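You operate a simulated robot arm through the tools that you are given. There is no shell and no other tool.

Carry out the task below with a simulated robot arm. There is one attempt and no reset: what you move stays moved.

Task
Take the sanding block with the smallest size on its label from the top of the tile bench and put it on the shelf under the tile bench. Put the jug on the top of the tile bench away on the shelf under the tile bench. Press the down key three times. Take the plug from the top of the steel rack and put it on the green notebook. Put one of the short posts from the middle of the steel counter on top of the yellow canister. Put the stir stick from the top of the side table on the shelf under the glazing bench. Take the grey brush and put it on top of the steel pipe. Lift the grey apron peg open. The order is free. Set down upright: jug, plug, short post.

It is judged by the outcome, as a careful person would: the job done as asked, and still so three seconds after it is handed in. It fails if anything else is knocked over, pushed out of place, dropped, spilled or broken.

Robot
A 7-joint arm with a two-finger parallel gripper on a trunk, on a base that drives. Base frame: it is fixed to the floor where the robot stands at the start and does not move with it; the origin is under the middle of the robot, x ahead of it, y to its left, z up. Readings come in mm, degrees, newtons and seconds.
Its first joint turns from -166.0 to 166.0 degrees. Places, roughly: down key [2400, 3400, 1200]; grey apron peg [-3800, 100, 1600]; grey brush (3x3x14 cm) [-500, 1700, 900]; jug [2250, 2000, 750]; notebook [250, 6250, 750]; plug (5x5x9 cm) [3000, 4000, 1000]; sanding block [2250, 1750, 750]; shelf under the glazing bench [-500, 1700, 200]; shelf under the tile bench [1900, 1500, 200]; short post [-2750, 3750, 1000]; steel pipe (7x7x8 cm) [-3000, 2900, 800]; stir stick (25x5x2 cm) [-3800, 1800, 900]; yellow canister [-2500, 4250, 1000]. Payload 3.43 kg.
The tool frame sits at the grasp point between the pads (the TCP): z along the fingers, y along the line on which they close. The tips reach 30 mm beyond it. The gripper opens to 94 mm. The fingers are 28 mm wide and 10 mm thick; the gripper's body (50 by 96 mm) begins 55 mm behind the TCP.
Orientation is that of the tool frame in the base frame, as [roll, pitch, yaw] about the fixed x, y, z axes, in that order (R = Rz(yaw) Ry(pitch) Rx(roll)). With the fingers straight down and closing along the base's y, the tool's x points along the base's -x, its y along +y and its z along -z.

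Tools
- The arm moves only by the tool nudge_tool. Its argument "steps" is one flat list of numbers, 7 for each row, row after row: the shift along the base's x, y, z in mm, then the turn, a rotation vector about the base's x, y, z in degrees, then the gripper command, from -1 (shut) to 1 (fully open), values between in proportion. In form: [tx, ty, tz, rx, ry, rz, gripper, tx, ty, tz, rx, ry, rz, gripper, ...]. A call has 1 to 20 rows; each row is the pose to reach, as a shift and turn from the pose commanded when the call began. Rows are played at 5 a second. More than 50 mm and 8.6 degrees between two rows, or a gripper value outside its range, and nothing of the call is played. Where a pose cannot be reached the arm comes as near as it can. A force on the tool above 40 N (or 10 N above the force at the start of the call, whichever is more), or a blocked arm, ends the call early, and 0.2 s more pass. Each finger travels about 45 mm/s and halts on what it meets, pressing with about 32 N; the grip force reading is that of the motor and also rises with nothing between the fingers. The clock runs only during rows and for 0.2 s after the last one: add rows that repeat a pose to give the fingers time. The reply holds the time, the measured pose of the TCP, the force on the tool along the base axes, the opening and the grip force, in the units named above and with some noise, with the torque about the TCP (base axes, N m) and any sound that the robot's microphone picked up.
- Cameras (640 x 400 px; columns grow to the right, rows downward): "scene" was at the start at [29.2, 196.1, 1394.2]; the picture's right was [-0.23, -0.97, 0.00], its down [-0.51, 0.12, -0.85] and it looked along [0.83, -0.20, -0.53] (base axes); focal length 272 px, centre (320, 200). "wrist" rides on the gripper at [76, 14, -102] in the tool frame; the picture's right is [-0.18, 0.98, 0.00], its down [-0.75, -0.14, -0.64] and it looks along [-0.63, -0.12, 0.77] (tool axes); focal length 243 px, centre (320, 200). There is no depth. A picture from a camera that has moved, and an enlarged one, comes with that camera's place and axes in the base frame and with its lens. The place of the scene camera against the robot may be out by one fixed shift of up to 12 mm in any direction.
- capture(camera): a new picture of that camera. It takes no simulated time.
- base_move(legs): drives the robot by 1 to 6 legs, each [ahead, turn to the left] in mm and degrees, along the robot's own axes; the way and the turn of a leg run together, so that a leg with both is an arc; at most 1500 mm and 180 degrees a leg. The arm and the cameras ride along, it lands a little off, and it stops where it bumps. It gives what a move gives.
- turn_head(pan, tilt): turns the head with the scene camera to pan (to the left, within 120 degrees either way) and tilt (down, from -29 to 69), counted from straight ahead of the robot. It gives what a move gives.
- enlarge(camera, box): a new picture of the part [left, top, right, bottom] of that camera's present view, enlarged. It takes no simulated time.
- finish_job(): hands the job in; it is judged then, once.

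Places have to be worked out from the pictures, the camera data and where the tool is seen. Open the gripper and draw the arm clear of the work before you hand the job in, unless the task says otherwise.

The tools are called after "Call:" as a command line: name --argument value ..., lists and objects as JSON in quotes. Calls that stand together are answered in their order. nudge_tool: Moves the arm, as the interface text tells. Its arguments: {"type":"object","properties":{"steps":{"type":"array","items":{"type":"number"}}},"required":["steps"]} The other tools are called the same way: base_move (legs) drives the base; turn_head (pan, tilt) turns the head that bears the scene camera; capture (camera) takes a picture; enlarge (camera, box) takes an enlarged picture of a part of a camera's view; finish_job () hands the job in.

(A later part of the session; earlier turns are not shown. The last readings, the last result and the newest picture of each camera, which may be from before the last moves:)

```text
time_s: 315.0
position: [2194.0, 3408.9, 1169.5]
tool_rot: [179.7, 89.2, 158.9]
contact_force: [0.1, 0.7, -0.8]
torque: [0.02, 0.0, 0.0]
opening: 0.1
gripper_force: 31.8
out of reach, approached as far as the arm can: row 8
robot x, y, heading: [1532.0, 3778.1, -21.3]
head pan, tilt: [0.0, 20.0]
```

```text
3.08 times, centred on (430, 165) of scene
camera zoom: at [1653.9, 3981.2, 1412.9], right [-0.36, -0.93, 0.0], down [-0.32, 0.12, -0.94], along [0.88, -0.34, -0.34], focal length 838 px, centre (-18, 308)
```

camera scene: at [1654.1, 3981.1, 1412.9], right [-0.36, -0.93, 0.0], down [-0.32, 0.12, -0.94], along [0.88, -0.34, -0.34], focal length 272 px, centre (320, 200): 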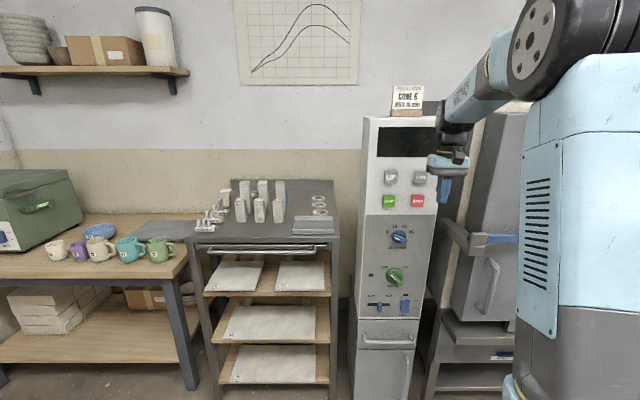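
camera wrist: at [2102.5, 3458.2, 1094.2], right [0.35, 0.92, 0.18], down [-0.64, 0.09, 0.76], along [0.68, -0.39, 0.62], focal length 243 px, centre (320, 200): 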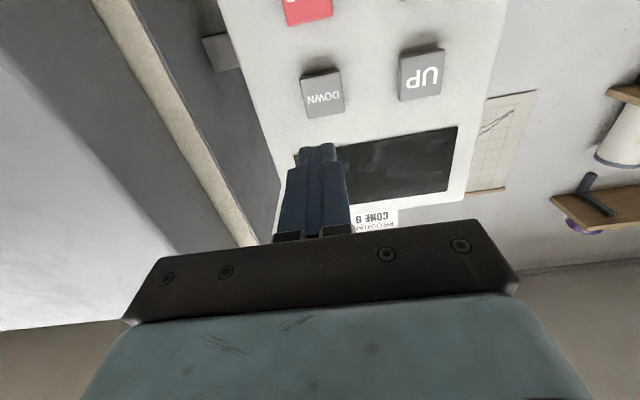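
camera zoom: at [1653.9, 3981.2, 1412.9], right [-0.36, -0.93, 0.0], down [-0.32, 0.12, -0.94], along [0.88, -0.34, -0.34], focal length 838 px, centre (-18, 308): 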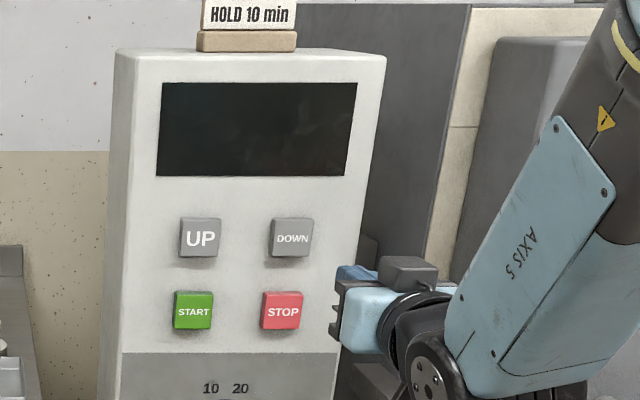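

The DOWN key centre is at about (2368,3342,1172), right in line with the closed fingertips. I advance to ~15 mm before it.

Call:
nudge_tool --steps '[33, -12.5, 1, 0, 0, 0, -1, 66, -25, 2, 0, 0, 0, -1, 99, -38, 2, 0, 0, 0, -1, 121, -46, 2, 0, 0, 0, -1, 131, -50, 2, 0, 0, 0, -1, 131, -50, 2, 0, 0, 0, -1]'

Call:
capture --camera "wrist"

Call:
enlarge --camera "scene" --box '[360, 120, 500, 230]'

```text
time_s: 316.6
position: [2324.3, 3359.0, 1171.3]
tool_rot: [176.0, 88.9, 155.0]
contact_force: [-26.1, 13.0, -1.3]
torque: [-0.2, -0.33, 0.04]
opening: 0.0
gripper_force: 32.1
robot x, y, heading: [1535.5, 3780.6, -21.3]
head pan, tilt: [0.0, 20.0]
heard: click
stopped in row 6: the force on the tool passed its limit at 40 N (the readings are from after the stop); the commanded pose is now the measured one
```

```text
taken
camera wrist: at [2231.0, 3409.1, 1096.3], right [0.35, 0.92, 0.19], down [-0.64, 0.09, 0.77], along [0.69, -0.39, 0.62], focal length 243 px, centre (320, 200)
```

wrist: 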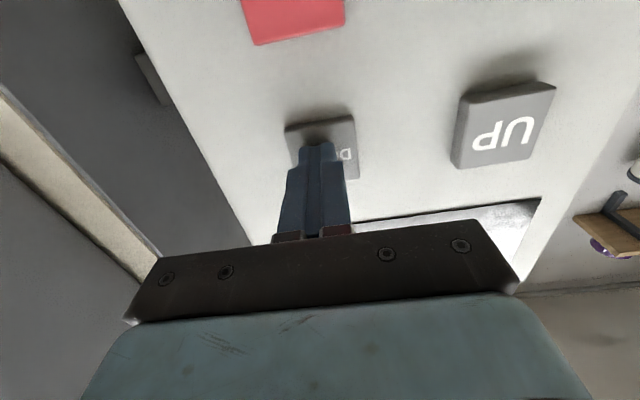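

```text
3.64 times, centred on (430, 175) of scene
camera zoom: at [1652.1, 3982.0, 1412.9], right [-0.36, -0.93, 0.0], down [-0.32, 0.12, -0.94], along [0.88, -0.34, -0.34], focal length 990 px, centre (-80, 291)
```

zoom: 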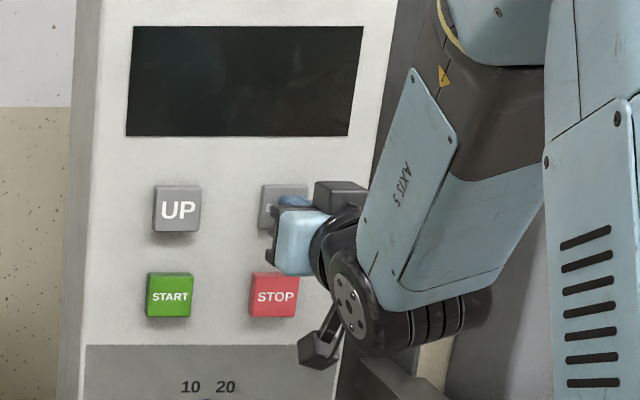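

A click was heard: the key has been pressed once, a bit earlier than expected. I back off 20 mm to release it.

Call:
nudge_tool --steps '[-9, 3.7, 0, 0, 0, 0, -1, -19, 7.3, 0, 0, 0, 0, -1, -19, 7.3, 0, 0, 0, 0, -1]'

Call:
capture --camera "wrist"

```text
time_s: 317.4
position: [2306.8, 3365.1, 1171.0]
tool_rot: [178.3, 88.7, 157.3]
contact_force: [0.6, 0.0, -0.6]
torque: [-0.01, 0.01, 0.0]
opening: 0.4
gripper_force: 31.2
robot x, y, heading: [1531.6, 3782.4, -21.4]
head pan, tilt: [0.0, 20.0]
```

```text
taken
camera wrist: at [2214.1, 3415.1, 1095.4], right [0.35, 0.92, 0.18], down [-0.64, 0.09, 0.77], along [0.69, -0.39, 0.62], focal length 243 px, centre (320, 200)
```

wrist: 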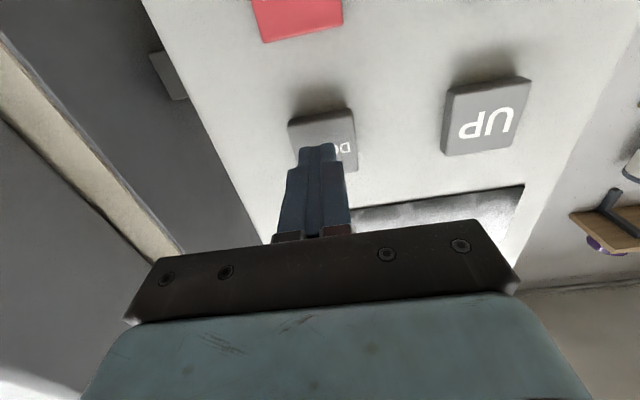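

Released. I press a second time with small steps.

Call:
nudge_tool --steps '[4.7, -1.8, 0, 0, 0, 0, -1, 9.3, -3.7, 0, 0, 0, 0, -1, 12, -4.7, 0, 0, 0, 0, -1, 14.5, -5.7, 0, 0, 0, 0, -1, 16.5, -6.5, 0, 0, 0, 0, -1]'

```text
time_s: 318.6
position: [2322.8, 3360.3, 1170.0]
tool_rot: [176.7, 88.8, 155.9]
contact_force: [-14.5, 5.7, -3.0]
torque: [-0.08, -0.12, -0.01]
opening: 0.0
gripper_force: 31.5
robot x, y, heading: [1536.6, 3780.7, -21.1]
head pan, tilt: [0.0, 20.0]
heard: click
```

Second click heard. I release again by backing off 20 mm.

Call:
nudge_tool --steps '[-9, 3.7, 0, 0, 0, 0, -1, -19, 7.3, 0, 0, 0, 0, -1, -19, 7.3, 0, 0, 0, 0, -1]'

Call:
nudge_tool --steps '[4.7, -1.8, 0, 0, 0, 0, -1, 9.3, -3.7, 0, 0, 0, 0, -1, 13, -5.1, 0, 0, 0, 0, -1, 16.5, -6.5, 0, 0, 0, 0, -1, 19, -7.3, 0, 0, 0, 0, -1]'

```text
time_s: 319.4
position: [2305.4, 3365.8, 1169.8]
tool_rot: [177.2, 88.7, 156.3]
contact_force: [-0.2, 0.2, 0.3]
torque: [0.01, -0.01, 0.0]
opening: 0.2
gripper_force: 32.1
robot x, y, heading: [1533.2, 3783.3, -21.3]
head pan, tilt: [0.0, 20.0]
```

```text
time_s: 320.6
position: [2323.0, 3359.9, 1169.2]
tool_rot: [177.9, 88.8, 157.0]
contact_force: [-13.5, 5.0, -6.2]
torque: [0.01, 0.03, -0.03]
opening: 0.0
gripper_force: 32.2
robot x, y, heading: [1529.8, 3783.2, -21.3]
head pan, tilt: [0.0, 20.0]
heard: click
```

Third click heard. I back the hand away from the panel completely.

Call:
nudge_tool --steps '[-15, 6, 0, 0, 0, 0, -1, -50, 20, 0, 0, 0, 0, -1, -90, 35, 0, 0, 0, 0, -1, -130, 51, 0, 0, 0, 0, -1, -170, 67, 0, 0, 0, 0, -1, -170, 67, 0, 0, 0, 0, -1]'

Call:
enlarge --camera "scene" --box '[350, 70, 490, 230]'

Call:
enlarge --camera "scene" --box '[180, 160, 350, 260]'

```text
time_s: 322.0
position: [2152.9, 3426.8, 1170.0]
tool_rot: [177.8, 88.8, 157.1]
contact_force: [-1.0, 0.3, -0.3]
torque: [0.0, -0.01, -0.02]
opening: 0.1
gripper_force: 32.6
robot x, y, heading: [1533.0, 3783.1, -21.1]
head pan, tilt: [0.0, 20.0]
```

```text
2.50 times, centred on (420, 150) of scene
camera zoom: at [1653.8, 3981.3, 1412.9], right [-0.36, -0.93, 0.0], down [-0.32, 0.12, -0.94], along [0.88, -0.34, -0.34], focal length 681 px, centre (70, 325)
```

zoom: 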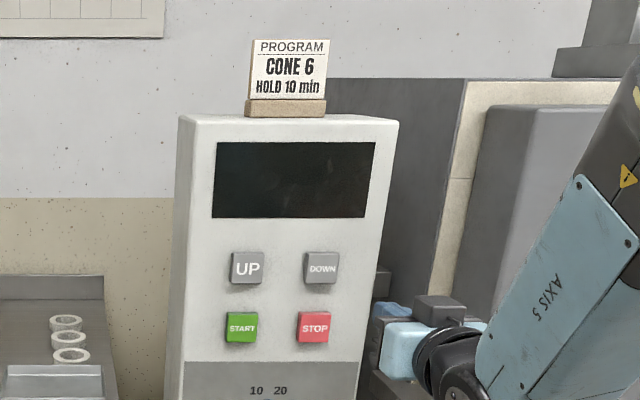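

```text
3.76 times, centred on (265, 210) of scene
camera zoom: at [1653.8, 3981.3, 1412.9], right [-0.36, -0.93, 0.0], down [-0.32, 0.12, -0.94], along [0.88, -0.34, -0.34], focal length 1025 px, centre (527, 162)
```

zoom: 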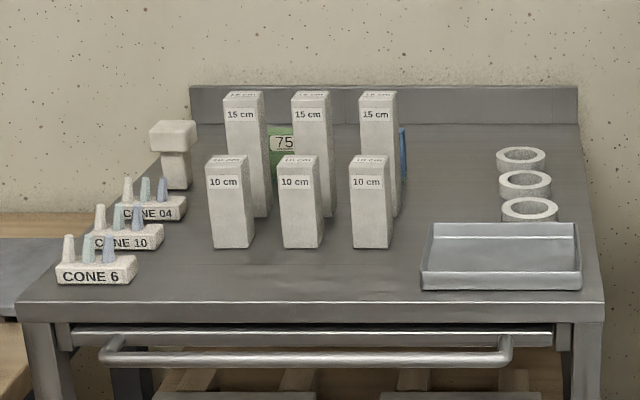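

Three presses done, the panel looks fine. On the steel rack the plug is the T-shaped piece at the back left. I return the tool to pointing down.

Call:
nudge_tool --steps '[0, 0, 0, 2.8, 7, 0, -1, 0, 0, 0, 5.5, 14, 0, -0.6, 0, 0, 0, 8.3, 21, 0, -0.2, 0, 0, 0, 11, 28, 0, 0, 0, 0, 0, 13.8, 35, 0, 0.2, 0, 0, 0, 16.5, 41.9, 0, 0.5, 0, 0, 0, 19.2, 48.9, 0, 0.5, 0, 0, 0, 22, 55.9, 0, 0.5, 0, 0, 0, 24.7, 62.9, 0, 0.5, 0, 0, 0, 27.5, 69.8, 0, 0.5, 0, 0, 0, 30.2, 76.8, 0, 0.5, 0, 0, 0, 33, 83.7, 0, 0.5, 0, 0, 0, 33, 83.7, 0, 0.5]'

Call:
base_move --legs '[[0, 22], [0, 22]]'

Call:
base_move --legs '[[0, 20], [610, 0]]'

Call:
base_move --legs '[[0, -22], [0, -22]]'

Call:
base_move --legs '[[0, -20]]'

Call:
turn_head --pan 0 --tilt 28

Call:
capture --camera "scene"

```text
time_s: 324.8
position: [2154.7, 3425.5, 1170.5]
tool_rot: [179.4, -1.2, 158.4]
contact_force: [-0.2, 0.3, -0.3]
torque: [-0.01, -0.01, 0.0]
opening: 70.8
gripper_force: 0.2
out of reach, approached as far as the arm can: row 5
robot x, y, heading: [1532.9, 3779.7, -20.9]
head pan, tilt: [0.0, 20.0]
```

```text
time_s: 327.8
position: [2226.1, 3953.5, 1171.0]
tool_rot: [179.4, -1.1, -157.9]
contact_force: [-0.3, 0.4, 0.1]
torque: [-0.04, -0.03, -0.01]
opening: 70.5
gripper_force: 0.0
robot x, y, heading: [1551.5, 3740.4, 22.0]
head pan, tilt: [0.0, 20.0]
```

```text
time_s: 332.4
position: [2564.8, 4573.3, 1171.9]
tool_rot: [179.4, -1.1, -138.1]
contact_force: [0.1, -0.2, 0.3]
torque: [0.03, 0.0, 0.01]
opening: 70.4
gripper_force: 0.1
robot x, y, heading: [2003.1, 4142.7, 41.8]
head pan, tilt: [0.0, 20.0]
```

```text
time_s: 335.4
position: [2709.9, 4059.3, 1170.6]
tool_rot: [179.4, -1.2, 177.9]
contact_force: [-0.4, -1.5, -0.3]
torque: [0.02, 0.01, 0.02]
opening: 70.7
gripper_force: 0.0
robot x, y, heading: [2009.3, 4195.6, -1.8]
head pan, tilt: [0.0, 20.0]
```

```text
time_s: 337.0
position: [2620.5, 3826.8, 1171.8]
tool_rot: [179.4, -1.1, 157.8]
contact_force: [1.0, -0.9, -0.5]
torque: [-0.01, -0.01, -0.03]
opening: 70.6
gripper_force: 0.0
robot x, y, heading: [2013.2, 4216.3, -21.8]
head pan, tilt: [0.0, 20.0]
```

```text
time_s: 337.6
position: [2621.7, 3827.0, 1173.3]
tool_rot: [179.3, -1.1, 157.8]
contact_force: [0.0, -0.4, 0.0]
torque: [-0.02, -0.01, 0.02]
opening: 70.3
gripper_force: 0.1
robot x, y, heading: [2019.1, 4215.1, -21.9]
head pan, tilt: [0.0, 28.0]
```

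```text
taken
camera scene: at [2137.2, 4415.1, 1400.1], right [-0.37, -0.93, 0.0], down [-0.44, 0.17, -0.88], along [0.82, -0.33, -0.47], focal length 272 px, centre (320, 200)
```

scene: 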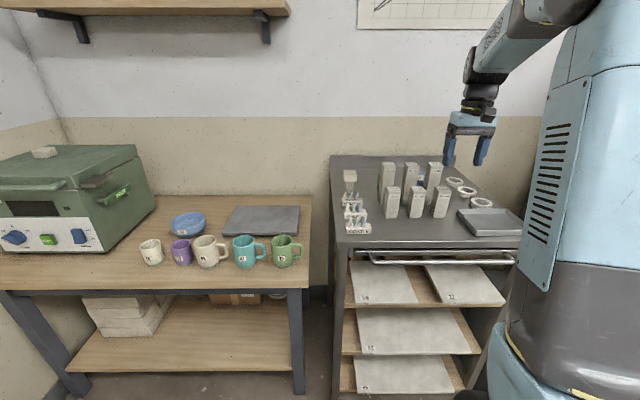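

The robot now faces the rack. I enlarge the plug to locate it from this second viewpoint.

Call:
enlarge --camera "scene" --box '[320, 140, 480, 250]'

Call:
capture --camera "wrist"

```text
3.64 times, centred on (400, 195) of scene
camera zoom: at [2137.2, 4415.1, 1400.1], right [-0.37, -0.93, 0.0], down [-0.44, 0.17, -0.88], along [0.82, -0.33, -0.47], focal length 990 px, centre (29, 218)
```

zoom: 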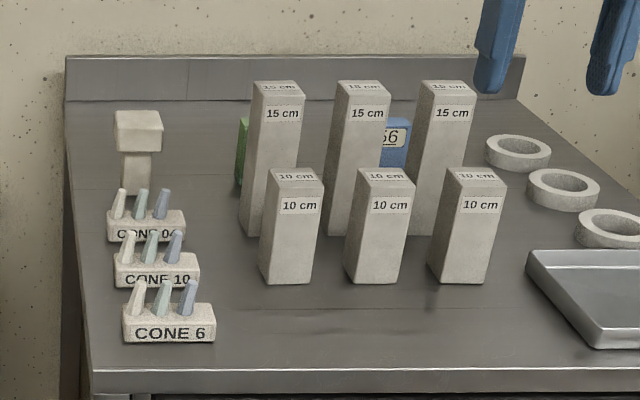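

```text
taken
camera wrist: at [2556.7, 3866.4, 1275.6], right [0.54, 0.84, 0.01], down [0.65, -0.43, 0.63], along [0.53, -0.33, -0.78], focal length 243 px, centre (320, 200)
```

wrist: 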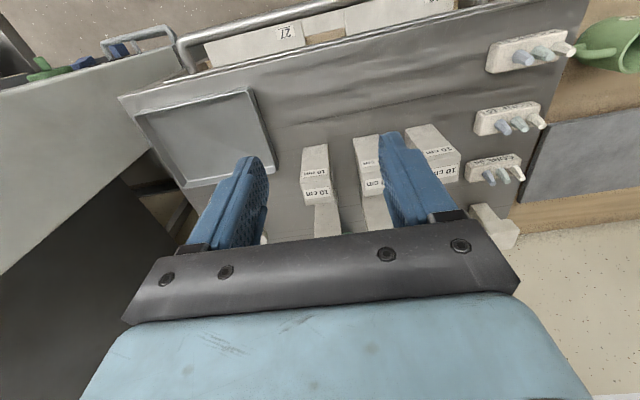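

The plug's base is at about (2970,3957,932) (rack top z≈932). I move over it at safe height.

Call:
nudge_tool --steps '[20, 7.5, 0, 0, 0.5, 0, 0.5, 60, 22.5, 0, 0, 1, 0, 0.5, 102, 38, 0, 0, 1, 0, 0.5, 144, 54, 0, 0, 1, 0, 0.5, 186, 70, 0, 0, 1, 0, 0.5, 228, 85, 0, 0, 1, 0, 0.5, 270, 100, 0, 0, 1, 0, 0.5, 312, 116, 0, 0, 1, 0, 0.5, 339, 126, 0, 0, 1, 0, 0.5, 339, 126, 0, 0, 1, 0, 0.5]'

Call:
capture --camera "wrist"

```text
time_s: 339.9
position: [2960.5, 3951.0, 1171.5]
tool_rot: [179.8, -2.1, 157.8]
contact_force: [0.4, -0.4, 0.2]
torque: [0.01, 0.0, -0.02]
opening: 70.4
gripper_force: 0.0
robot x, y, heading: [2013.9, 4213.1, -21.7]
head pan, tilt: [0.0, 28.0]
```

```text
taken
camera wrist: at [2898.0, 3991.1, 1276.9], right [0.54, 0.84, 0.0], down [0.66, -0.43, 0.61], along [0.51, -0.33, -0.79], focal length 243 px, centre (320, 200)
```

wrist: 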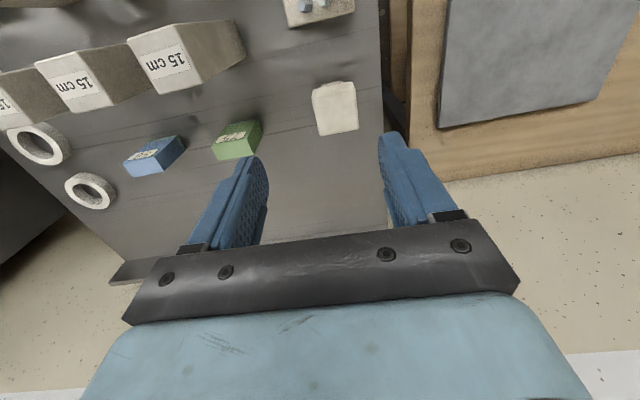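

I correct tilt and centre over the plug head, descending to just above it.

Call:
nudge_tool --steps '[5, 6, -20, -0.5, -1, 0, 0.5, 9.5, 11, -50, -1, -1.9, -2, 0.5, 9.5, 11, -85, -1, -1.9, -3, 0.5, 9.5, 11, -110, -1, -1.9, -3, 0.5, 9.5, 11, -110, -1, -1.9, -3, 0.5]'

Call:
capture --camera "wrist"

```text
time_s: 341.1
position: [2969.8, 3962.8, 1061.4]
tool_rot: [179.9, 0.1, 154.9]
contact_force: [0.3, -0.8, -0.2]
torque: [-0.02, 0.02, -0.03]
opening: 70.6
gripper_force: 0.1
robot x, y, heading: [2018.1, 4218.6, -22.0]
head pan, tilt: [0.0, 28.0]
```

```text
taken
camera wrist: at [2905.9, 4007.4, 1163.2], right [0.59, 0.81, 0.0], down [0.62, -0.45, 0.64], along [0.52, -0.38, -0.77], focal length 243 px, centre (320, 200)
```

wrist: 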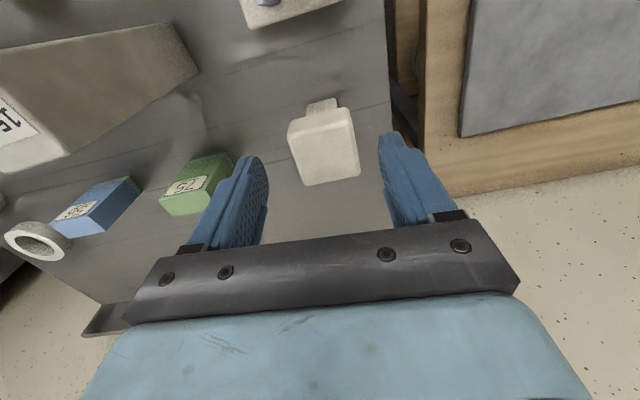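

Well centred. I lower to z≈1005 and close on the plug's head.

Call:
nudge_tool --steps '[-1, 2, -20, 0, 0, 0, 0.5, -1, 2, -40, 0, 0, 0, 0.5, -1, 2, -56, 0, 0, 0, 0.5, -1, 2, -56, 0, 0, 0, 0.5]'

Call:
nudge_tool --steps '[0, 0, 0, 0, 0, 0, 0, 0, 0, 0, 0, 0, 0, -0.5, 0, 0, 0, 0, 0, 0, -0.5, 0, 0, 0, 0, 0, 0, -0.5]'

Call:
nudge_tool --steps '[0, 0, 15, 0, 0, 0, -0.5, 0, 0, 50, 0, 0, 0, -0.5, 0, 0, 95, 0, 0, 0, -0.5, 0, 0, 140, 0, 0, 0, -0.5, 0, 0, 180, 0, 0, 0, -0.5, 0, 0, 180, 0, 0, 0, -0.5]'

Call:
capture --camera "wrist"

Call:
capture --camera "scene"

```text
time_s: 342.1
position: [2968.5, 3965.6, 1006.1]
tool_rot: [179.9, 0.1, 154.9]
contact_force: [-0.4, 0.2, -0.4]
torque: [0.04, 0.0, 0.03]
opening: 70.4
gripper_force: 0.0
robot x, y, heading: [2014.4, 4219.4, -21.5]
head pan, tilt: [0.0, 28.0]
```

```text
time_s: 343.1
position: [2969.3, 3965.4, 1005.0]
tool_rot: [179.9, 0.1, 154.8]
contact_force: [0.4, -0.5, 0.5]
torque: [0.03, 0.0, 0.03]
opening: 51.8
gripper_force: 31.6
robot x, y, heading: [2012.0, 4216.7, -21.7]
head pan, tilt: [0.0, 28.0]
```

```text
time_s: 344.4
position: [2969.2, 3965.4, 1185.9]
tool_rot: [180.0, 0.1, 154.7]
contact_force: [0.0, 0.7, -1.7]
torque: [0.01, 0.05, 0.02]
opening: 51.4
gripper_force: 32.1
robot x, y, heading: [2013.1, 4215.3, -21.8]
head pan, tilt: [0.0, 28.0]
```

```text
taken
camera wrist: at [2905.2, 4009.7, 1287.8], right [0.58, 0.81, 0.0], down [0.62, -0.45, 0.64], along [0.52, -0.37, -0.77], focal length 243 px, centre (320, 200)
```

wrist: 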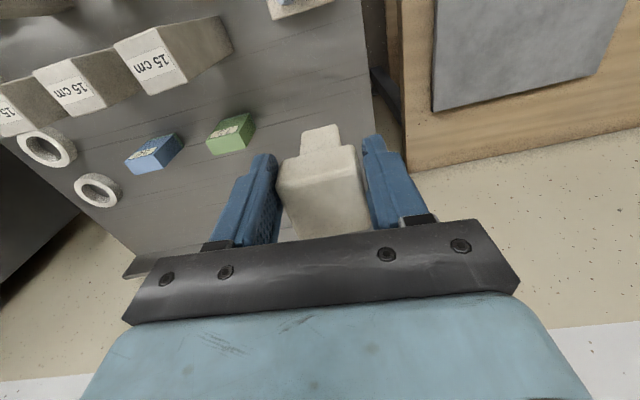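

```text
taken
camera scene: at [2137.6, 4415.1, 1400.0], right [-0.37, -0.93, 0.0], down [-0.44, 0.17, -0.88], along [0.82, -0.33, -0.47], focal length 272 px, centre (320, 200)
```

scene: 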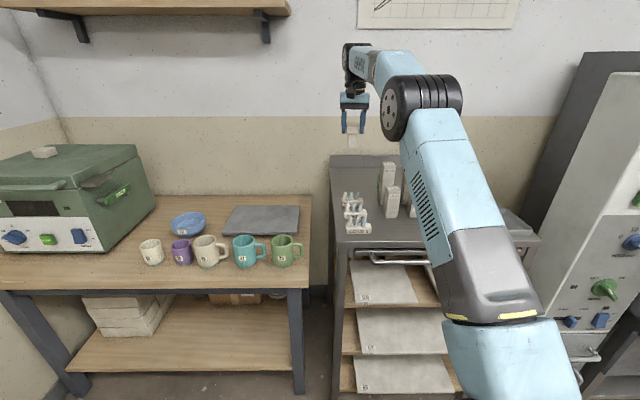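

The plug is held securely. I retract the arm, back away from the rack and turn around step by step toward the far side of the room.

Call:
nudge_tool --steps '[-20, 0, 0, 0, 0, 0, -0.5, -60, 0, 0, 0, 0, 0, -0.5, -105, 0, 0, 0, 0, 0, -0.5, -150, 0, 0, 0, 0, 0, -0.5, -195, 0, 0, 0, 0, 0, -0.5, -240, 0, 0, 0, 0, 0, -0.5, -280, 0, 0, 0, 0, 0, -0.5, -296, 0, 0, 0, 0, 0, -0.5, -296, 0, 0, 0, 0, 0, -0.5]'

Call:
base_move --legs '[[-250, 0], [0, 20], [0, 20]]'

Call:
base_move --legs '[[0, 22], [0, 22]]'

Call:
base_move --legs '[[0, 22], [0, 22]]'

Call:
base_move --legs '[[0, 22], [0, 22]]'

Call:
turn_head --pan 0 --tilt 20

Call:
capture --camera "scene"

```text
time_s: 346.4
position: [2672.0, 3965.2, 1185.4]
tool_rot: [179.9, 0.0, 154.8]
contact_force: [0.6, 0.0, -0.8]
torque: [0.0, 0.02, 0.02]
opening: 51.7
gripper_force: 32.1
robot x, y, heading: [2013.2, 4217.7, -21.7]
head pan, tilt: [0.0, 28.0]
```

```text
time_s: 350.7
position: [2446.6, 4538.8, 1184.8]
tool_rot: [179.9, 0.1, -165.3]
contact_force: [0.2, -0.8, -1.2]
torque: [-0.03, 0.01, -0.01]
opening: 51.5
gripper_force: 32.0
robot x, y, heading: [1795.9, 4265.5, 17.8]
head pan, tilt: [0.0, 28.0]
```

```text
time_s: 353.7
position: [2076.2, 4916.9, 1184.8]
tool_rot: [179.9, 0.1, -121.3]
contact_force: [0.2, -0.2, -0.5]
torque: [0.02, 0.01, 0.01]
opening: 51.7
gripper_force: 31.6
robot x, y, heading: [1847.9, 4246.5, 61.2]
head pan, tilt: [0.0, 28.0]
```

```text
time_s: 356.6
position: [1542.0, 4885.6, 1186.4]
tool_rot: [179.9, 0.1, -77.1]
contact_force: [1.1, 0.0, -1.4]
torque: [-0.01, 0.02, 0.03]
opening: 51.7
gripper_force: 31.5
robot x, y, heading: [1894.3, 4255.0, 105.0]
head pan, tilt: [0.0, 28.0]
```

```text
time_s: 359.6
position: [1202.4, 4470.5, 1187.0]
tool_rot: [179.9, 0.1, -33.5]
contact_force: [0.3, 0.0, -0.7]
torque: [0.0, 0.01, -0.04]
opening: 51.7
gripper_force: 31.9
robot x, y, heading: [1918.7, 4301.4, 148.2]
head pan, tilt: [0.0, 28.0]
```

```text
time_s: 360.3
position: [1202.2, 4470.3, 1185.8]
tool_rot: [180.0, 0.1, -33.4]
contact_force: [-0.3, 0.2, -0.5]
torque: [-0.03, -0.02, 0.04]
opening: 51.5
gripper_force: 32.0
robot x, y, heading: [1920.7, 4303.9, 148.3]
head pan, tilt: [0.0, 20.0]
```

```text
taken
camera scene: at [1770.7, 4114.9, 1412.9], right [0.53, 0.85, 0.0], down [0.29, -0.18, -0.94], along [-0.8, 0.49, -0.34], focal length 272 px, centre (320, 200)
```

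scene: 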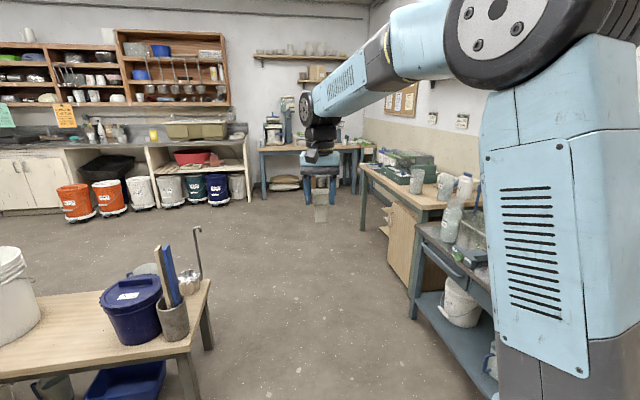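

The notebook's table is ahead on the right. I drive across the room along the open floor.

Call:
base_move --legs '[[0, 6], [1300, 0]]'

Call:
turn_head --pan -40 --tilt 20

Call:
capture --camera "scene"

Call:
turn_head --pan 10 --tilt 20

Call:
capture --camera "scene"

```text
time_s: 367.6
position: [3.2, 4963.8, 1187.3]
tool_rot: [179.9, 0.1, -27.4]
contact_force: [0.4, -0.9, -1.1]
torque: [0.01, -0.01, 0.01]
opening: 51.4
gripper_force: 32.0
robot x, y, heading: [733.8, 4868.5, 154.0]
head pan, tilt: [0.0, 20.0]
```

```text
time_s: 368.6
position: [3.4, 4965.0, 1186.3]
tool_rot: [179.8, 0.2, -27.4]
contact_force: [-1.0, 0.2, -1.8]
torque: [0.03, -0.03, 0.01]
opening: 51.8
gripper_force: 32.0
robot x, y, heading: [729.5, 4873.0, 154.6]
head pan, tilt: [-40.0, 20.0]
```

```text
taken
camera scene: at [650.1, 4712.5, 1412.9], right [0.91, 0.41, 0.0], down [0.14, -0.31, -0.94], along [-0.39, 0.86, -0.34], focal length 272 px, centre (320, 200)
```

scene: 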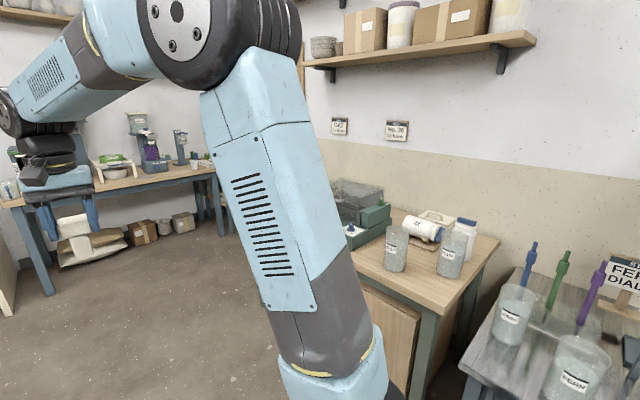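

```text
time_s: 369.8
position: [3.2, 4964.2, 1187.8]
tool_rot: [179.9, 0.1, -27.5]
contact_force: [0.8, 0.3, -1.1]
torque: [-0.05, 0.0, -0.02]
opening: 51.6
gripper_force: 32.0
robot x, y, heading: [731.7, 4871.0, 154.0]
head pan, tilt: [10.0, 20.0]
```

```text
taken
camera scene: at [598.8, 4653.0, 1412.9], right [0.27, 0.96, 0.0], down [0.33, -0.09, -0.94], along [-0.9, 0.26, -0.34], focal length 272 px, centre (320, 200)
```

scene: 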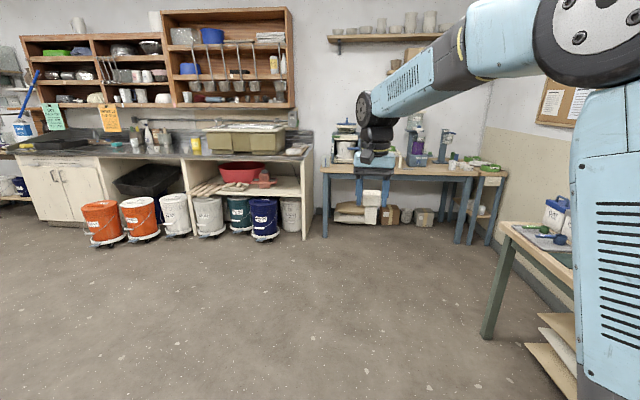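

I continue 900 mm and then turn right to face the notebook's table.

Call:
base_move --legs '[[880, 0], [0, -20], [0, -20]]'

Call:
base_move --legs '[[0, -22], [0, -22]]'

Call:
turn_head --pan 0 --tilt 30

Call:
capture --camera "scene"

```text
time_s: 376.9
position: [-552.9, 5796.0, 1187.0]
tool_rot: [179.9, 0.2, -67.7]
contact_force: [-0.1, -0.1, -1.4]
torque: [-0.03, -0.04, -0.02]
opening: 51.4
gripper_force: 31.9
robot x, y, heading: [-101.1, 5236.1, 114.0]
head pan, tilt: [10.0, 20.0]
```

```text
time_s: 379.8
position: [-29.0, 5955.9, 1188.4]
tool_rot: [179.9, 0.1, -112.2]
contact_force: [0.2, -1.0, -2.0]
torque: [0.0, 0.09, -0.01]
opening: 51.8
gripper_force: 31.7
robot x, y, heading: [-148.5, 5257.4, 70.3]
head pan, tilt: [10.0, 20.0]
```

```text
time_s: 380.6
position: [-30.3, 5954.4, 1188.1]
tool_rot: [179.9, 0.0, -112.1]
contact_force: [0.2, -0.3, -1.5]
torque: [-0.03, 0.04, 0.03]
opening: 51.8
gripper_force: 32.8
robot x, y, heading: [-149.6, 5256.7, 70.5]
head pan, tilt: [0.0, 30.0]
```

```text
taken
camera scene: at [-354.4, 5357.2, 1396.9], right [0.94, -0.34, 0.0], down [-0.17, -0.47, -0.87], along [0.29, 0.82, -0.5], focal length 272 px, centre (320, 200)
```

scene: 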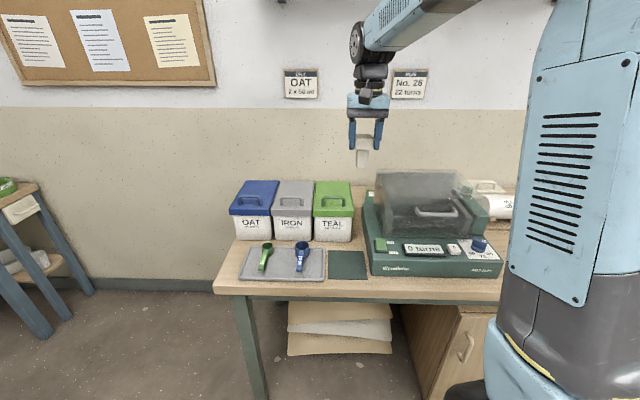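

I see a dark green flat item on the table between the scoops' mat and the machine. I enlarge to confirm it is the notebook.

Call:
enlarge --camera "scene" --box '[220, 170, 420, 300]'

Call:
turn_head --pan -30 --tilt 30

Call:
capture --camera "scene"

```text
3.08 times, centred on (320, 235) of scene
camera zoom: at [-354.4, 5357.2, 1396.9], right [0.94, -0.34, 0.0], down [-0.17, -0.47, -0.87], along [0.29, 0.82, -0.5], focal length 838 px, centre (320, 92)
```

zoom: 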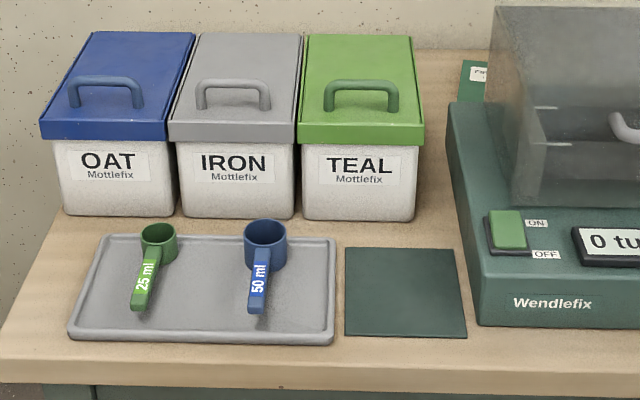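

```text
time_s: 381.5
position: [-28.6, 5956.0, 1188.0]
tool_rot: [-180.0, 0.1, -112.2]
contact_force: [-0.6, -0.1, -1.5]
torque: [-0.03, -0.01, 0.03]
opening: 51.7
gripper_force: 31.4
robot x, y, heading: [-149.2, 5256.6, 70.3]
head pan, tilt: [-30.0, 30.0]
```

```text
taken
camera scene: at [-316.0, 5330.6, 1396.9], right [0.65, -0.76, 0.0], down [-0.38, -0.32, -0.87], along [0.66, 0.56, -0.5], focal length 272 px, centre (320, 200)
```

scene: 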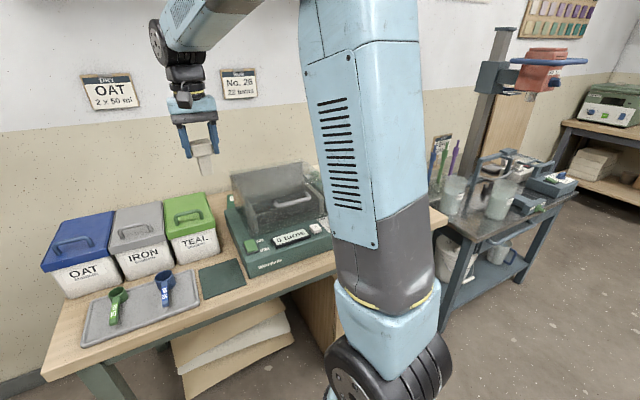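

The dark green square does not match the listed notebook place (≈250,6250); something green with a label is behind the machine. I look with the wrist camera, which hangs over the table.

Call:
capture --camera "wrist"

Call:
turn_head --pan -10 --tilt 25

Call:
enlarge --camera "scene" --box '[280, 130, 460, 260]'

```text
taken
camera wrist: at [-71.4, 5888.9, 1290.1], right [-0.84, 0.54, 0.0], down [0.42, 0.64, 0.64], along [0.35, 0.54, -0.77], focal length 243 px, centre (320, 200)
```

wrist: 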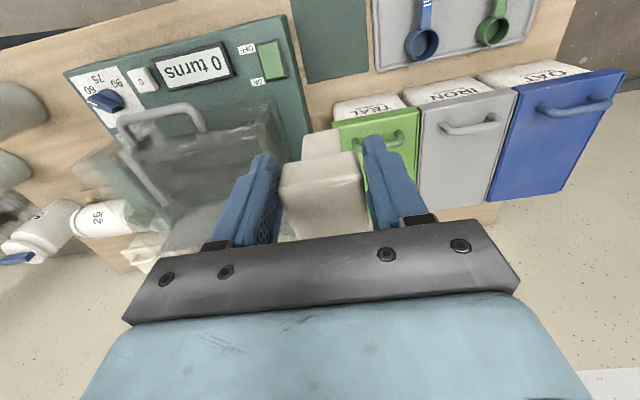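

```text
time_s: 382.3
position: [-28.0, 5955.3, 1187.9]
tool_rot: [179.9, 0.1, -112.2]
contact_force: [0.1, 0.5, -0.5]
torque: [0.0, 0.01, 0.03]
opening: 51.8
gripper_force: 32.0
robot x, y, heading: [-146.7, 5255.2, 70.5]
head pan, tilt: [-10.0, 25.0]
```

```text
3.08 times, centred on (370, 195) of scene
camera zoom: at [-339.2, 5352.1, 1404.8], right [0.87, -0.5, 0.0], down [-0.21, -0.37, -0.91], along [0.45, 0.79, -0.42], focal length 838 px, centre (166, 215)
```

zoom: 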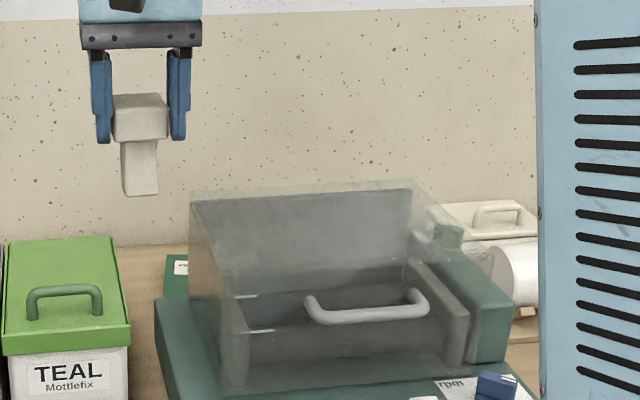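

The green notebook lies behind the machine near the wall, around (220–260, 6290). I drive 150 mm closer and move the plug over that spot at height to see it from above.

Call:
base_move --legs '[[150, 0]]'

Call:
nudge_tool --steps '[15, 15, 0, 0, 0, 0, -0.5, 45, 45, 0, 0, 0, 0, -0.5, 75, 75, 0, 0, 0, 0, -0.5, 100, 105, 0, 0, 0, 0, -0.5, 120, 130, 0, 0, 0, 0, -0.5, 120, 130, 0, 0, 0, 0, -0.5]'

Call:
capture --camera "wrist"

Call:
capture --camera "scene"

```text
time_s: 383.7
position: [22.6, 6099.0, 1187.9]
tool_rot: [179.8, 0.0, -112.2]
contact_force: [-0.3, 0.0, -1.4]
torque: [-0.02, 0.0, 0.02]
opening: 51.6
gripper_force: 31.9
robot x, y, heading: [-95.3, 5402.5, 70.6]
head pan, tilt: [-10.0, 25.0]
```

```text
time_s: 385.1
position: [141.9, 6229.3, 1187.7]
tool_rot: [179.9, 0.1, -112.2]
contact_force: [-0.2, 0.3, -1.2]
torque: [-0.02, -0.01, 0.01]
opening: 51.5
gripper_force: 32.3
robot x, y, heading: [-95.9, 5399.6, 70.2]
head pan, tilt: [-10.0, 25.0]
```

```text
taken
camera wrist: at [99.8, 6163.2, 1290.1], right [-0.84, 0.54, 0.0], down [0.42, 0.64, 0.64], along [0.35, 0.54, -0.77], focal length 243 px, centre (320, 200)
```

wrist: 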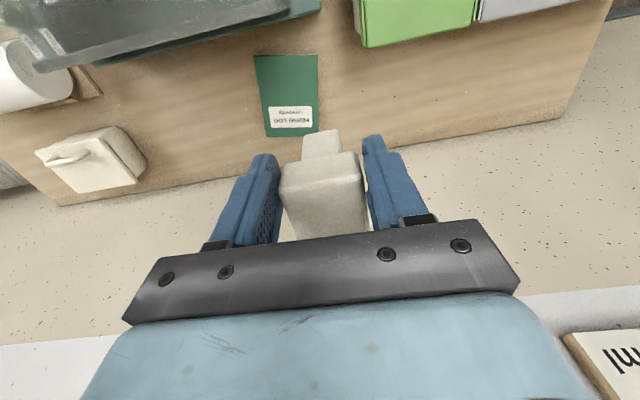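

```text
taken
camera scene: at [-287.5, 5496.8, 1404.8], right [0.87, -0.5, 0.0], down [-0.21, -0.37, -0.91], along [0.45, 0.79, -0.42], focal length 272 px, centre (320, 200)
```

scene: 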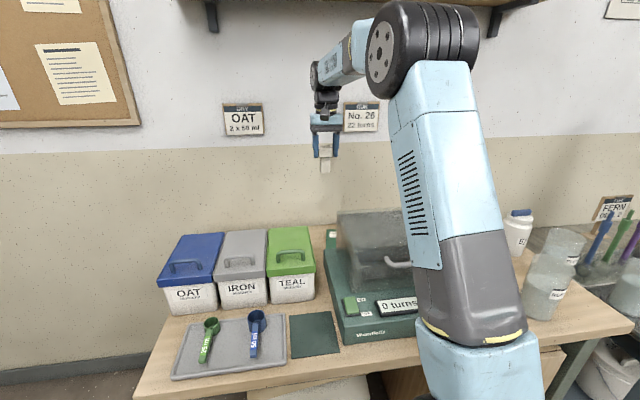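

The notebook's corners work out to about (237,6170), (145,6229), (221,6351), (320,6296). I move over its centre (slightly toward the wall, away from the machine) and descend part way.

Call:
nudge_tool --steps '[31, 15, 0, 0, 0, 0, -0.5, 62, 30, 0, 0, 0, 0, -0.5, 93, 44, -20, 0, 0, 0, -0.5, 93, 44, -65, 0, 0, 0, -0.5, 93, 44, -110, 0, 0, 0, -0.5, 93, 44, -155, 0, 0, 0, -0.5, 93, 44, -200, 0, 0, 0, -0.5, 93, 44, -230, 0, 0, 0, -0.5, 93, 44, -230, 0, 0, 0, -0.5]'

Call:
capture --camera "wrist"

Call:
enlarge --camera "scene" --box '[260, 130, 460, 300]'

```text
time_s: 387.1
position: [237.6, 6273.6, 957.3]
tool_rot: [179.8, 0.1, -112.2]
contact_force: [0.2, 0.2, -0.6]
torque: [-0.04, 0.03, 0.03]
opening: 51.4
gripper_force: 32.3
robot x, y, heading: [-97.0, 5397.8, 70.1]
head pan, tilt: [-10.0, 25.0]
```

```text
taken
camera wrist: at [194.3, 6207.0, 1059.2], right [-0.84, 0.54, 0.0], down [0.42, 0.64, 0.64], along [0.35, 0.54, -0.77], focal length 243 px, centre (320, 200)
```

wrist: 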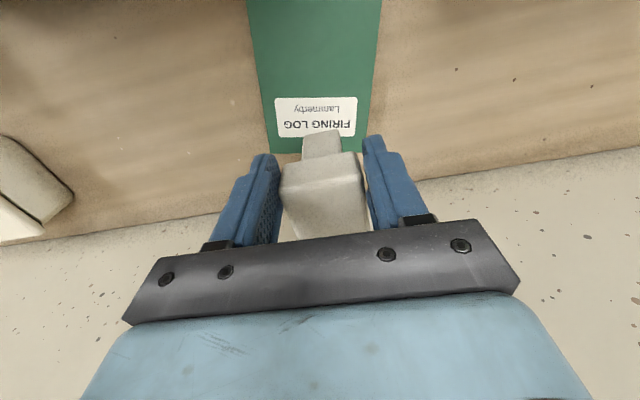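

```text
2.35 times, centred on (360, 215) of scene
camera zoom: at [-287.5, 5496.8, 1404.8], right [0.87, -0.5, 0.0], down [-0.21, -0.37, -0.91], along [0.45, 0.79, -0.42], focal length 641 px, centre (226, 165)
```

zoom: 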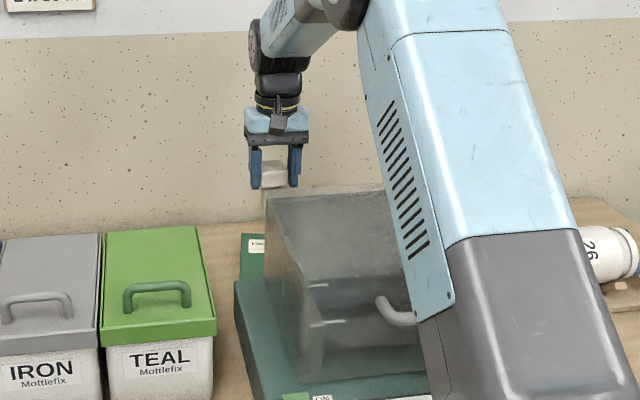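

The plug hangs right over the notebook ("FIRING LOG"), well within its edges. I lower it gently until contact.

Call:
nudge_tool --steps '[0, 0, -25, 0, 0, 0, -0.5, 0, 0, -45, 0, 0, 0, -0.5, 0, 0, -55, 0, 0, 0, -0.5, 0, 0, -55, 0, 0, 0, -0.5]'

Call:
nudge_tool --steps '[0, 0, -3, 0, 0, 0, -0.5, 0, 0, -6, 0, 0, 0, -0.5, 0, 0, -9, 0, 0, 0, -0.5, 0, 0, -9, 0, 0, 0, -0.5]'

```text
time_s: 388.1
position: [235.9, 6272.6, 903.6]
tool_rot: [179.9, 0.0, -112.2]
contact_force: [-0.6, -0.8, -0.2]
torque: [0.0, 0.02, -0.01]
opening: 51.4
gripper_force: 31.9
robot x, y, heading: [-98.1, 5403.2, 70.5]
head pan, tilt: [-10.0, 25.0]
```

```text
time_s: 389.1
position: [237.3, 6273.6, 894.5]
tool_rot: [179.9, 0.1, -112.2]
contact_force: [-1.0, 0.0, -1.1]
torque: [-0.03, 0.01, -0.01]
opening: 51.7
gripper_force: 32.1
robot x, y, heading: [-97.7, 5398.6, 70.4]
head pan, tilt: [-10.0, 25.0]
```

Call:
nudge_tool --steps '[0, 0, -3, 0, 0, 0, -0.5, 0, 0, -6, 0, 0, 0, -0.5, 0, 0, -6, 0, 0, 0, -0.5]'

Call:
nudge_tool --steps '[0, 0, -3, 0, 0, 0, -0.5, 0, 0, -5, 0, 0, 0, -0.5, 0, 0, -5, 0, 0, 0, -0.5]'

```text
time_s: 389.9
position: [236.1, 6273.6, 888.2]
tool_rot: [179.9, 0.1, -112.2]
contact_force: [0.1, 0.1, -1.1]
torque: [-0.02, 0.02, -0.03]
opening: 51.4
gripper_force: 31.9
robot x, y, heading: [-96.5, 5397.6, 70.3]
head pan, tilt: [-10.0, 25.0]
```

```text
time_s: 390.7
position: [236.3, 6272.6, 885.0]
tool_rot: [179.9, 0.2, -112.2]
contact_force: [1.0, -0.8, 8.9]
torque: [0.13, 0.0, 0.0]
opening: 51.7
gripper_force: 32.3
robot x, y, heading: [-97.2, 5402.1, 70.2]
head pan, tilt: [-10.0, 25.0]
```

Contact (9 N): the plug stands on the notebook. I open the gripper and raise straight up.

Call:
nudge_tool --steps '[0, 0, 1, 0, 0, 0, -0.3, 0, 0, 1, 0, 0, 0, 0.1, 0, 0, 1, 0, 0, 0, 0.5, 0, 0, 1, 0, 0, 0, 0.5, 0, 0, 1, 0, 0, 0, 0.5]'

Call:
nudge_tool --steps '[0, 0, 20, 0, 0, 0, 0.5, 0, 0, 60, 0, 0, 0, 0.5, 0, 0, 105, 0, 0, 0, 0.5, 0, 0, 150, 0, 0, 0, 0.5, 0, 0, 195, 0, 0, 0, 0.5, 0, 0, 240, 0, 0, 0, 0.5, 0, 0, 290, 0, 0, 0, 0.5, 0, 0, 290, 0, 0, 0, 0.5]'

Call:
capture --camera "wrist"

```text
time_s: 391.9
position: [236.6, 6272.6, 883.9]
tool_rot: [179.8, 0.2, -112.2]
contact_force: [-0.3, 0.4, -0.1]
torque: [-0.01, 0.0, 0.03]
opening: 70.5
gripper_force: 0.0
robot x, y, heading: [-97.0, 5398.7, 70.4]
head pan, tilt: [-10.0, 25.0]
```

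```text
time_s: 393.7
position: [237.0, 6272.5, 1176.7]
tool_rot: [179.8, 0.1, -112.2]
contact_force: [0.0, -0.2, -1.1]
torque: [-0.02, -0.03, 0.02]
opening: 70.4
gripper_force: 0.0
robot x, y, heading: [-93.8, 5399.3, 70.4]
head pan, tilt: [-10.0, 25.0]
```

```text
taken
camera wrist: at [193.1, 6206.8, 1277.9], right [-0.84, 0.54, 0.0], down [0.42, 0.64, 0.64], along [0.35, 0.54, -0.77], focal length 243 px, centre (320, 200)
```

wrist: 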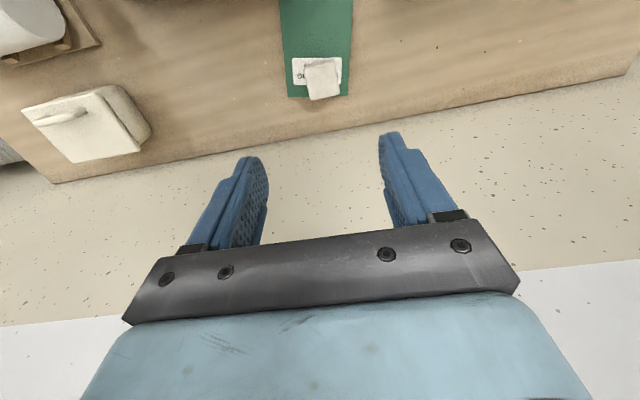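

The plug stands upright on the notebook. I retract the arm, back away and start turning toward the steel counter on the other side.

Call:
nudge_tool --steps '[-20, -38, 0, 0, 0, 0, 0.5, -42, -78, 0, 0, 0, 0, 0.5, -64, -119, 0, 0, 0, 0, 0.5, -85, -160, 0, 0, 0, 0, 0.5, -107, -201, 0, 0, 0, 0, 0.5, -107, -201, 0, 0, 0, 0, 0.5]'

Call:
base_move --legs '[[-450, 0]]'

Call:
base_move --legs '[[0, 22], [0, 22]]'

Call:
base_move --legs '[[0, 22], [0, 22]]'

Call:
base_move --legs '[[0, 22], [0, 22]]'

Call:
turn_head --pan 0 --tilt 20

Call:
capture --camera "scene"

```text
time_s: 395.1
position: [128.2, 6073.2, 1175.6]
tool_rot: [179.9, 0.2, -112.2]
contact_force: [-0.3, -0.2, 0.1]
torque: [0.0, -0.01, 0.04]
opening: 70.9
gripper_force: 0.0
robot x, y, heading: [-98.1, 5401.4, 70.4]
head pan, tilt: [-10.0, 25.0]
```

```text
time_s: 397.9
position: [-22.2, 5649.2, 1173.8]
tool_rot: [179.9, 0.0, -112.2]
contact_force: [0.5, 0.6, -0.1]
torque: [0.02, -0.01, 0.03]
opening: 70.7
gripper_force: 0.0
robot x, y, heading: [-248.0, 4976.1, 70.2]
head pan, tilt: [-10.0, 25.0]
```

```text
time_s: 400.8
position: [-552.6, 5617.9, 1174.9]
tool_rot: [180.0, 0.1, -68.3]
contact_force: [0.2, 0.3, -0.2]
torque: [0.07, 0.04, 0.02]
opening: 70.3
gripper_force: 0.0
robot x, y, heading: [-202.2, 4998.0, 113.7]
head pan, tilt: [-10.0, 25.0]
```

```text
time_s: 403.8
position: [-888.8, 5186.6, 1174.6]
tool_rot: [179.8, 0.0, -23.2]
contact_force: [-0.1, -0.8, 0.3]
torque: [0.08, 0.04, 0.03]
opening: 70.7
gripper_force: 0.2
robot x, y, heading: [-185.3, 5050.2, 157.7]
head pan, tilt: [-10.0, 25.0]
```

```text
time_s: 406.8
position: [-788.4, 4658.4, 1175.6]
tool_rot: [179.8, 0.2, 20.7]
contact_force: [-0.3, 0.1, 0.1]
torque: [-0.02, 0.0, 0.01]
opening: 70.7
gripper_force: 0.1
robot x, y, heading: [-200.1, 5092.3, -158.6]
head pan, tilt: [-10.0, 25.0]
```

```text
time_s: 407.5
position: [-788.8, 4659.1, 1176.4]
tool_rot: [179.9, 0.0, 20.6]
contact_force: [-0.3, -0.3, 0.4]
torque: [0.0, -0.01, 0.03]
opening: 70.6
gripper_force: 0.1
robot x, y, heading: [-199.0, 5091.6, -158.6]
head pan, tilt: [0.0, 20.0]
```

```text
taken
camera scene: at [-142.4, 4855.8, 1412.9], right [-0.36, 0.93, 0.0], down [0.32, 0.12, -0.94], along [-0.88, -0.34, -0.34], focal length 272 px, centre (320, 200)
```

scene: 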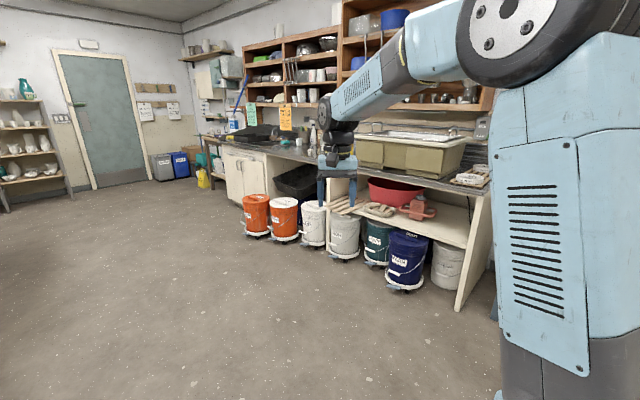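

The counter is along the left wall. I turn toward it and drive diagonally across the open floor.

Call:
base_move --legs '[[0, 22], [1400, 0]]'

Call:
turn_head --pan -50 --tilt 15

Call:
capture --camera "scene"

Call:
turn_head --pan 0 --tilt 20

Call:
capture --camera "scene"

```text
time_s: 415.9
position: [-1601.2, 3508.1, 1177.0]
tool_rot: [179.9, 0.1, 42.7]
contact_force: [0.1, -0.9, -0.2]
torque: [-0.02, 0.03, 0.04]
opening: 70.4
gripper_force: 0.1
robot x, y, heading: [-1221.8, 4133.1, -136.5]
head pan, tilt: [0.0, 20.0]
```

```text
time_s: 417.0
position: [-1600.8, 3508.0, 1177.5]
tool_rot: [180.0, 0.0, 42.7]
contact_force: [-0.6, -0.9, -0.5]
torque: [0.0, -0.01, 0.01]
opening: 70.5
gripper_force: 0.1
robot x, y, heading: [-1219.7, 4133.4, -136.8]
head pan, tilt: [-50.0, 15.0]
```

```text
taken
camera scene: at [-1104.8, 4006.8, 1421.1], right [0.12, 0.99, 0.0], down [0.26, -0.03, -0.97], along [-0.96, 0.11, -0.26], focal length 272 px, centre (320, 200)
```

scene: 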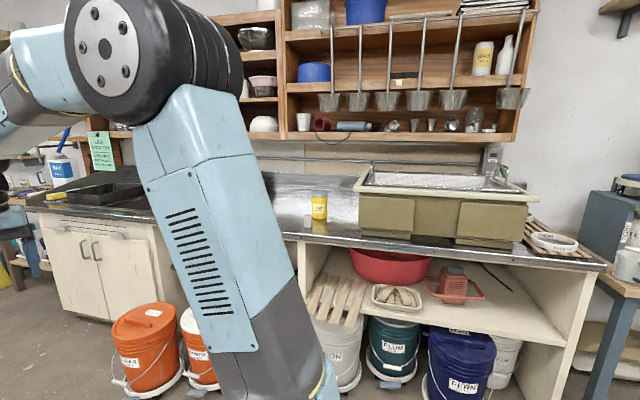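

```text
time_s: 418.2
position: [-1600.0, 3507.2, 1177.6]
tool_rot: [179.9, 0.1, 42.6]
contact_force: [-0.2, -0.9, 0.3]
torque: [0.0, -0.01, 0.03]
opening: 70.5
gripper_force: 0.2
robot x, y, heading: [-1222.7, 4134.7, -136.7]
head pan, tilt: [0.0, 20.0]
```

```text
taken
camera scene: at [-1079.9, 3932.2, 1412.9], right [-0.68, 0.73, 0.0], down [0.25, 0.23, -0.94], along [-0.68, -0.64, -0.34], focal length 272 px, centre (320, 200)
```

scene: 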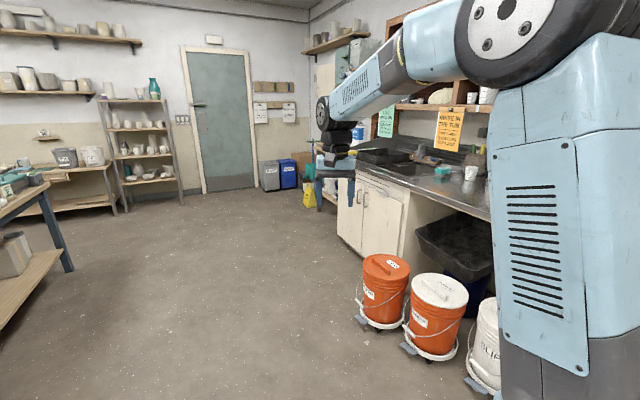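

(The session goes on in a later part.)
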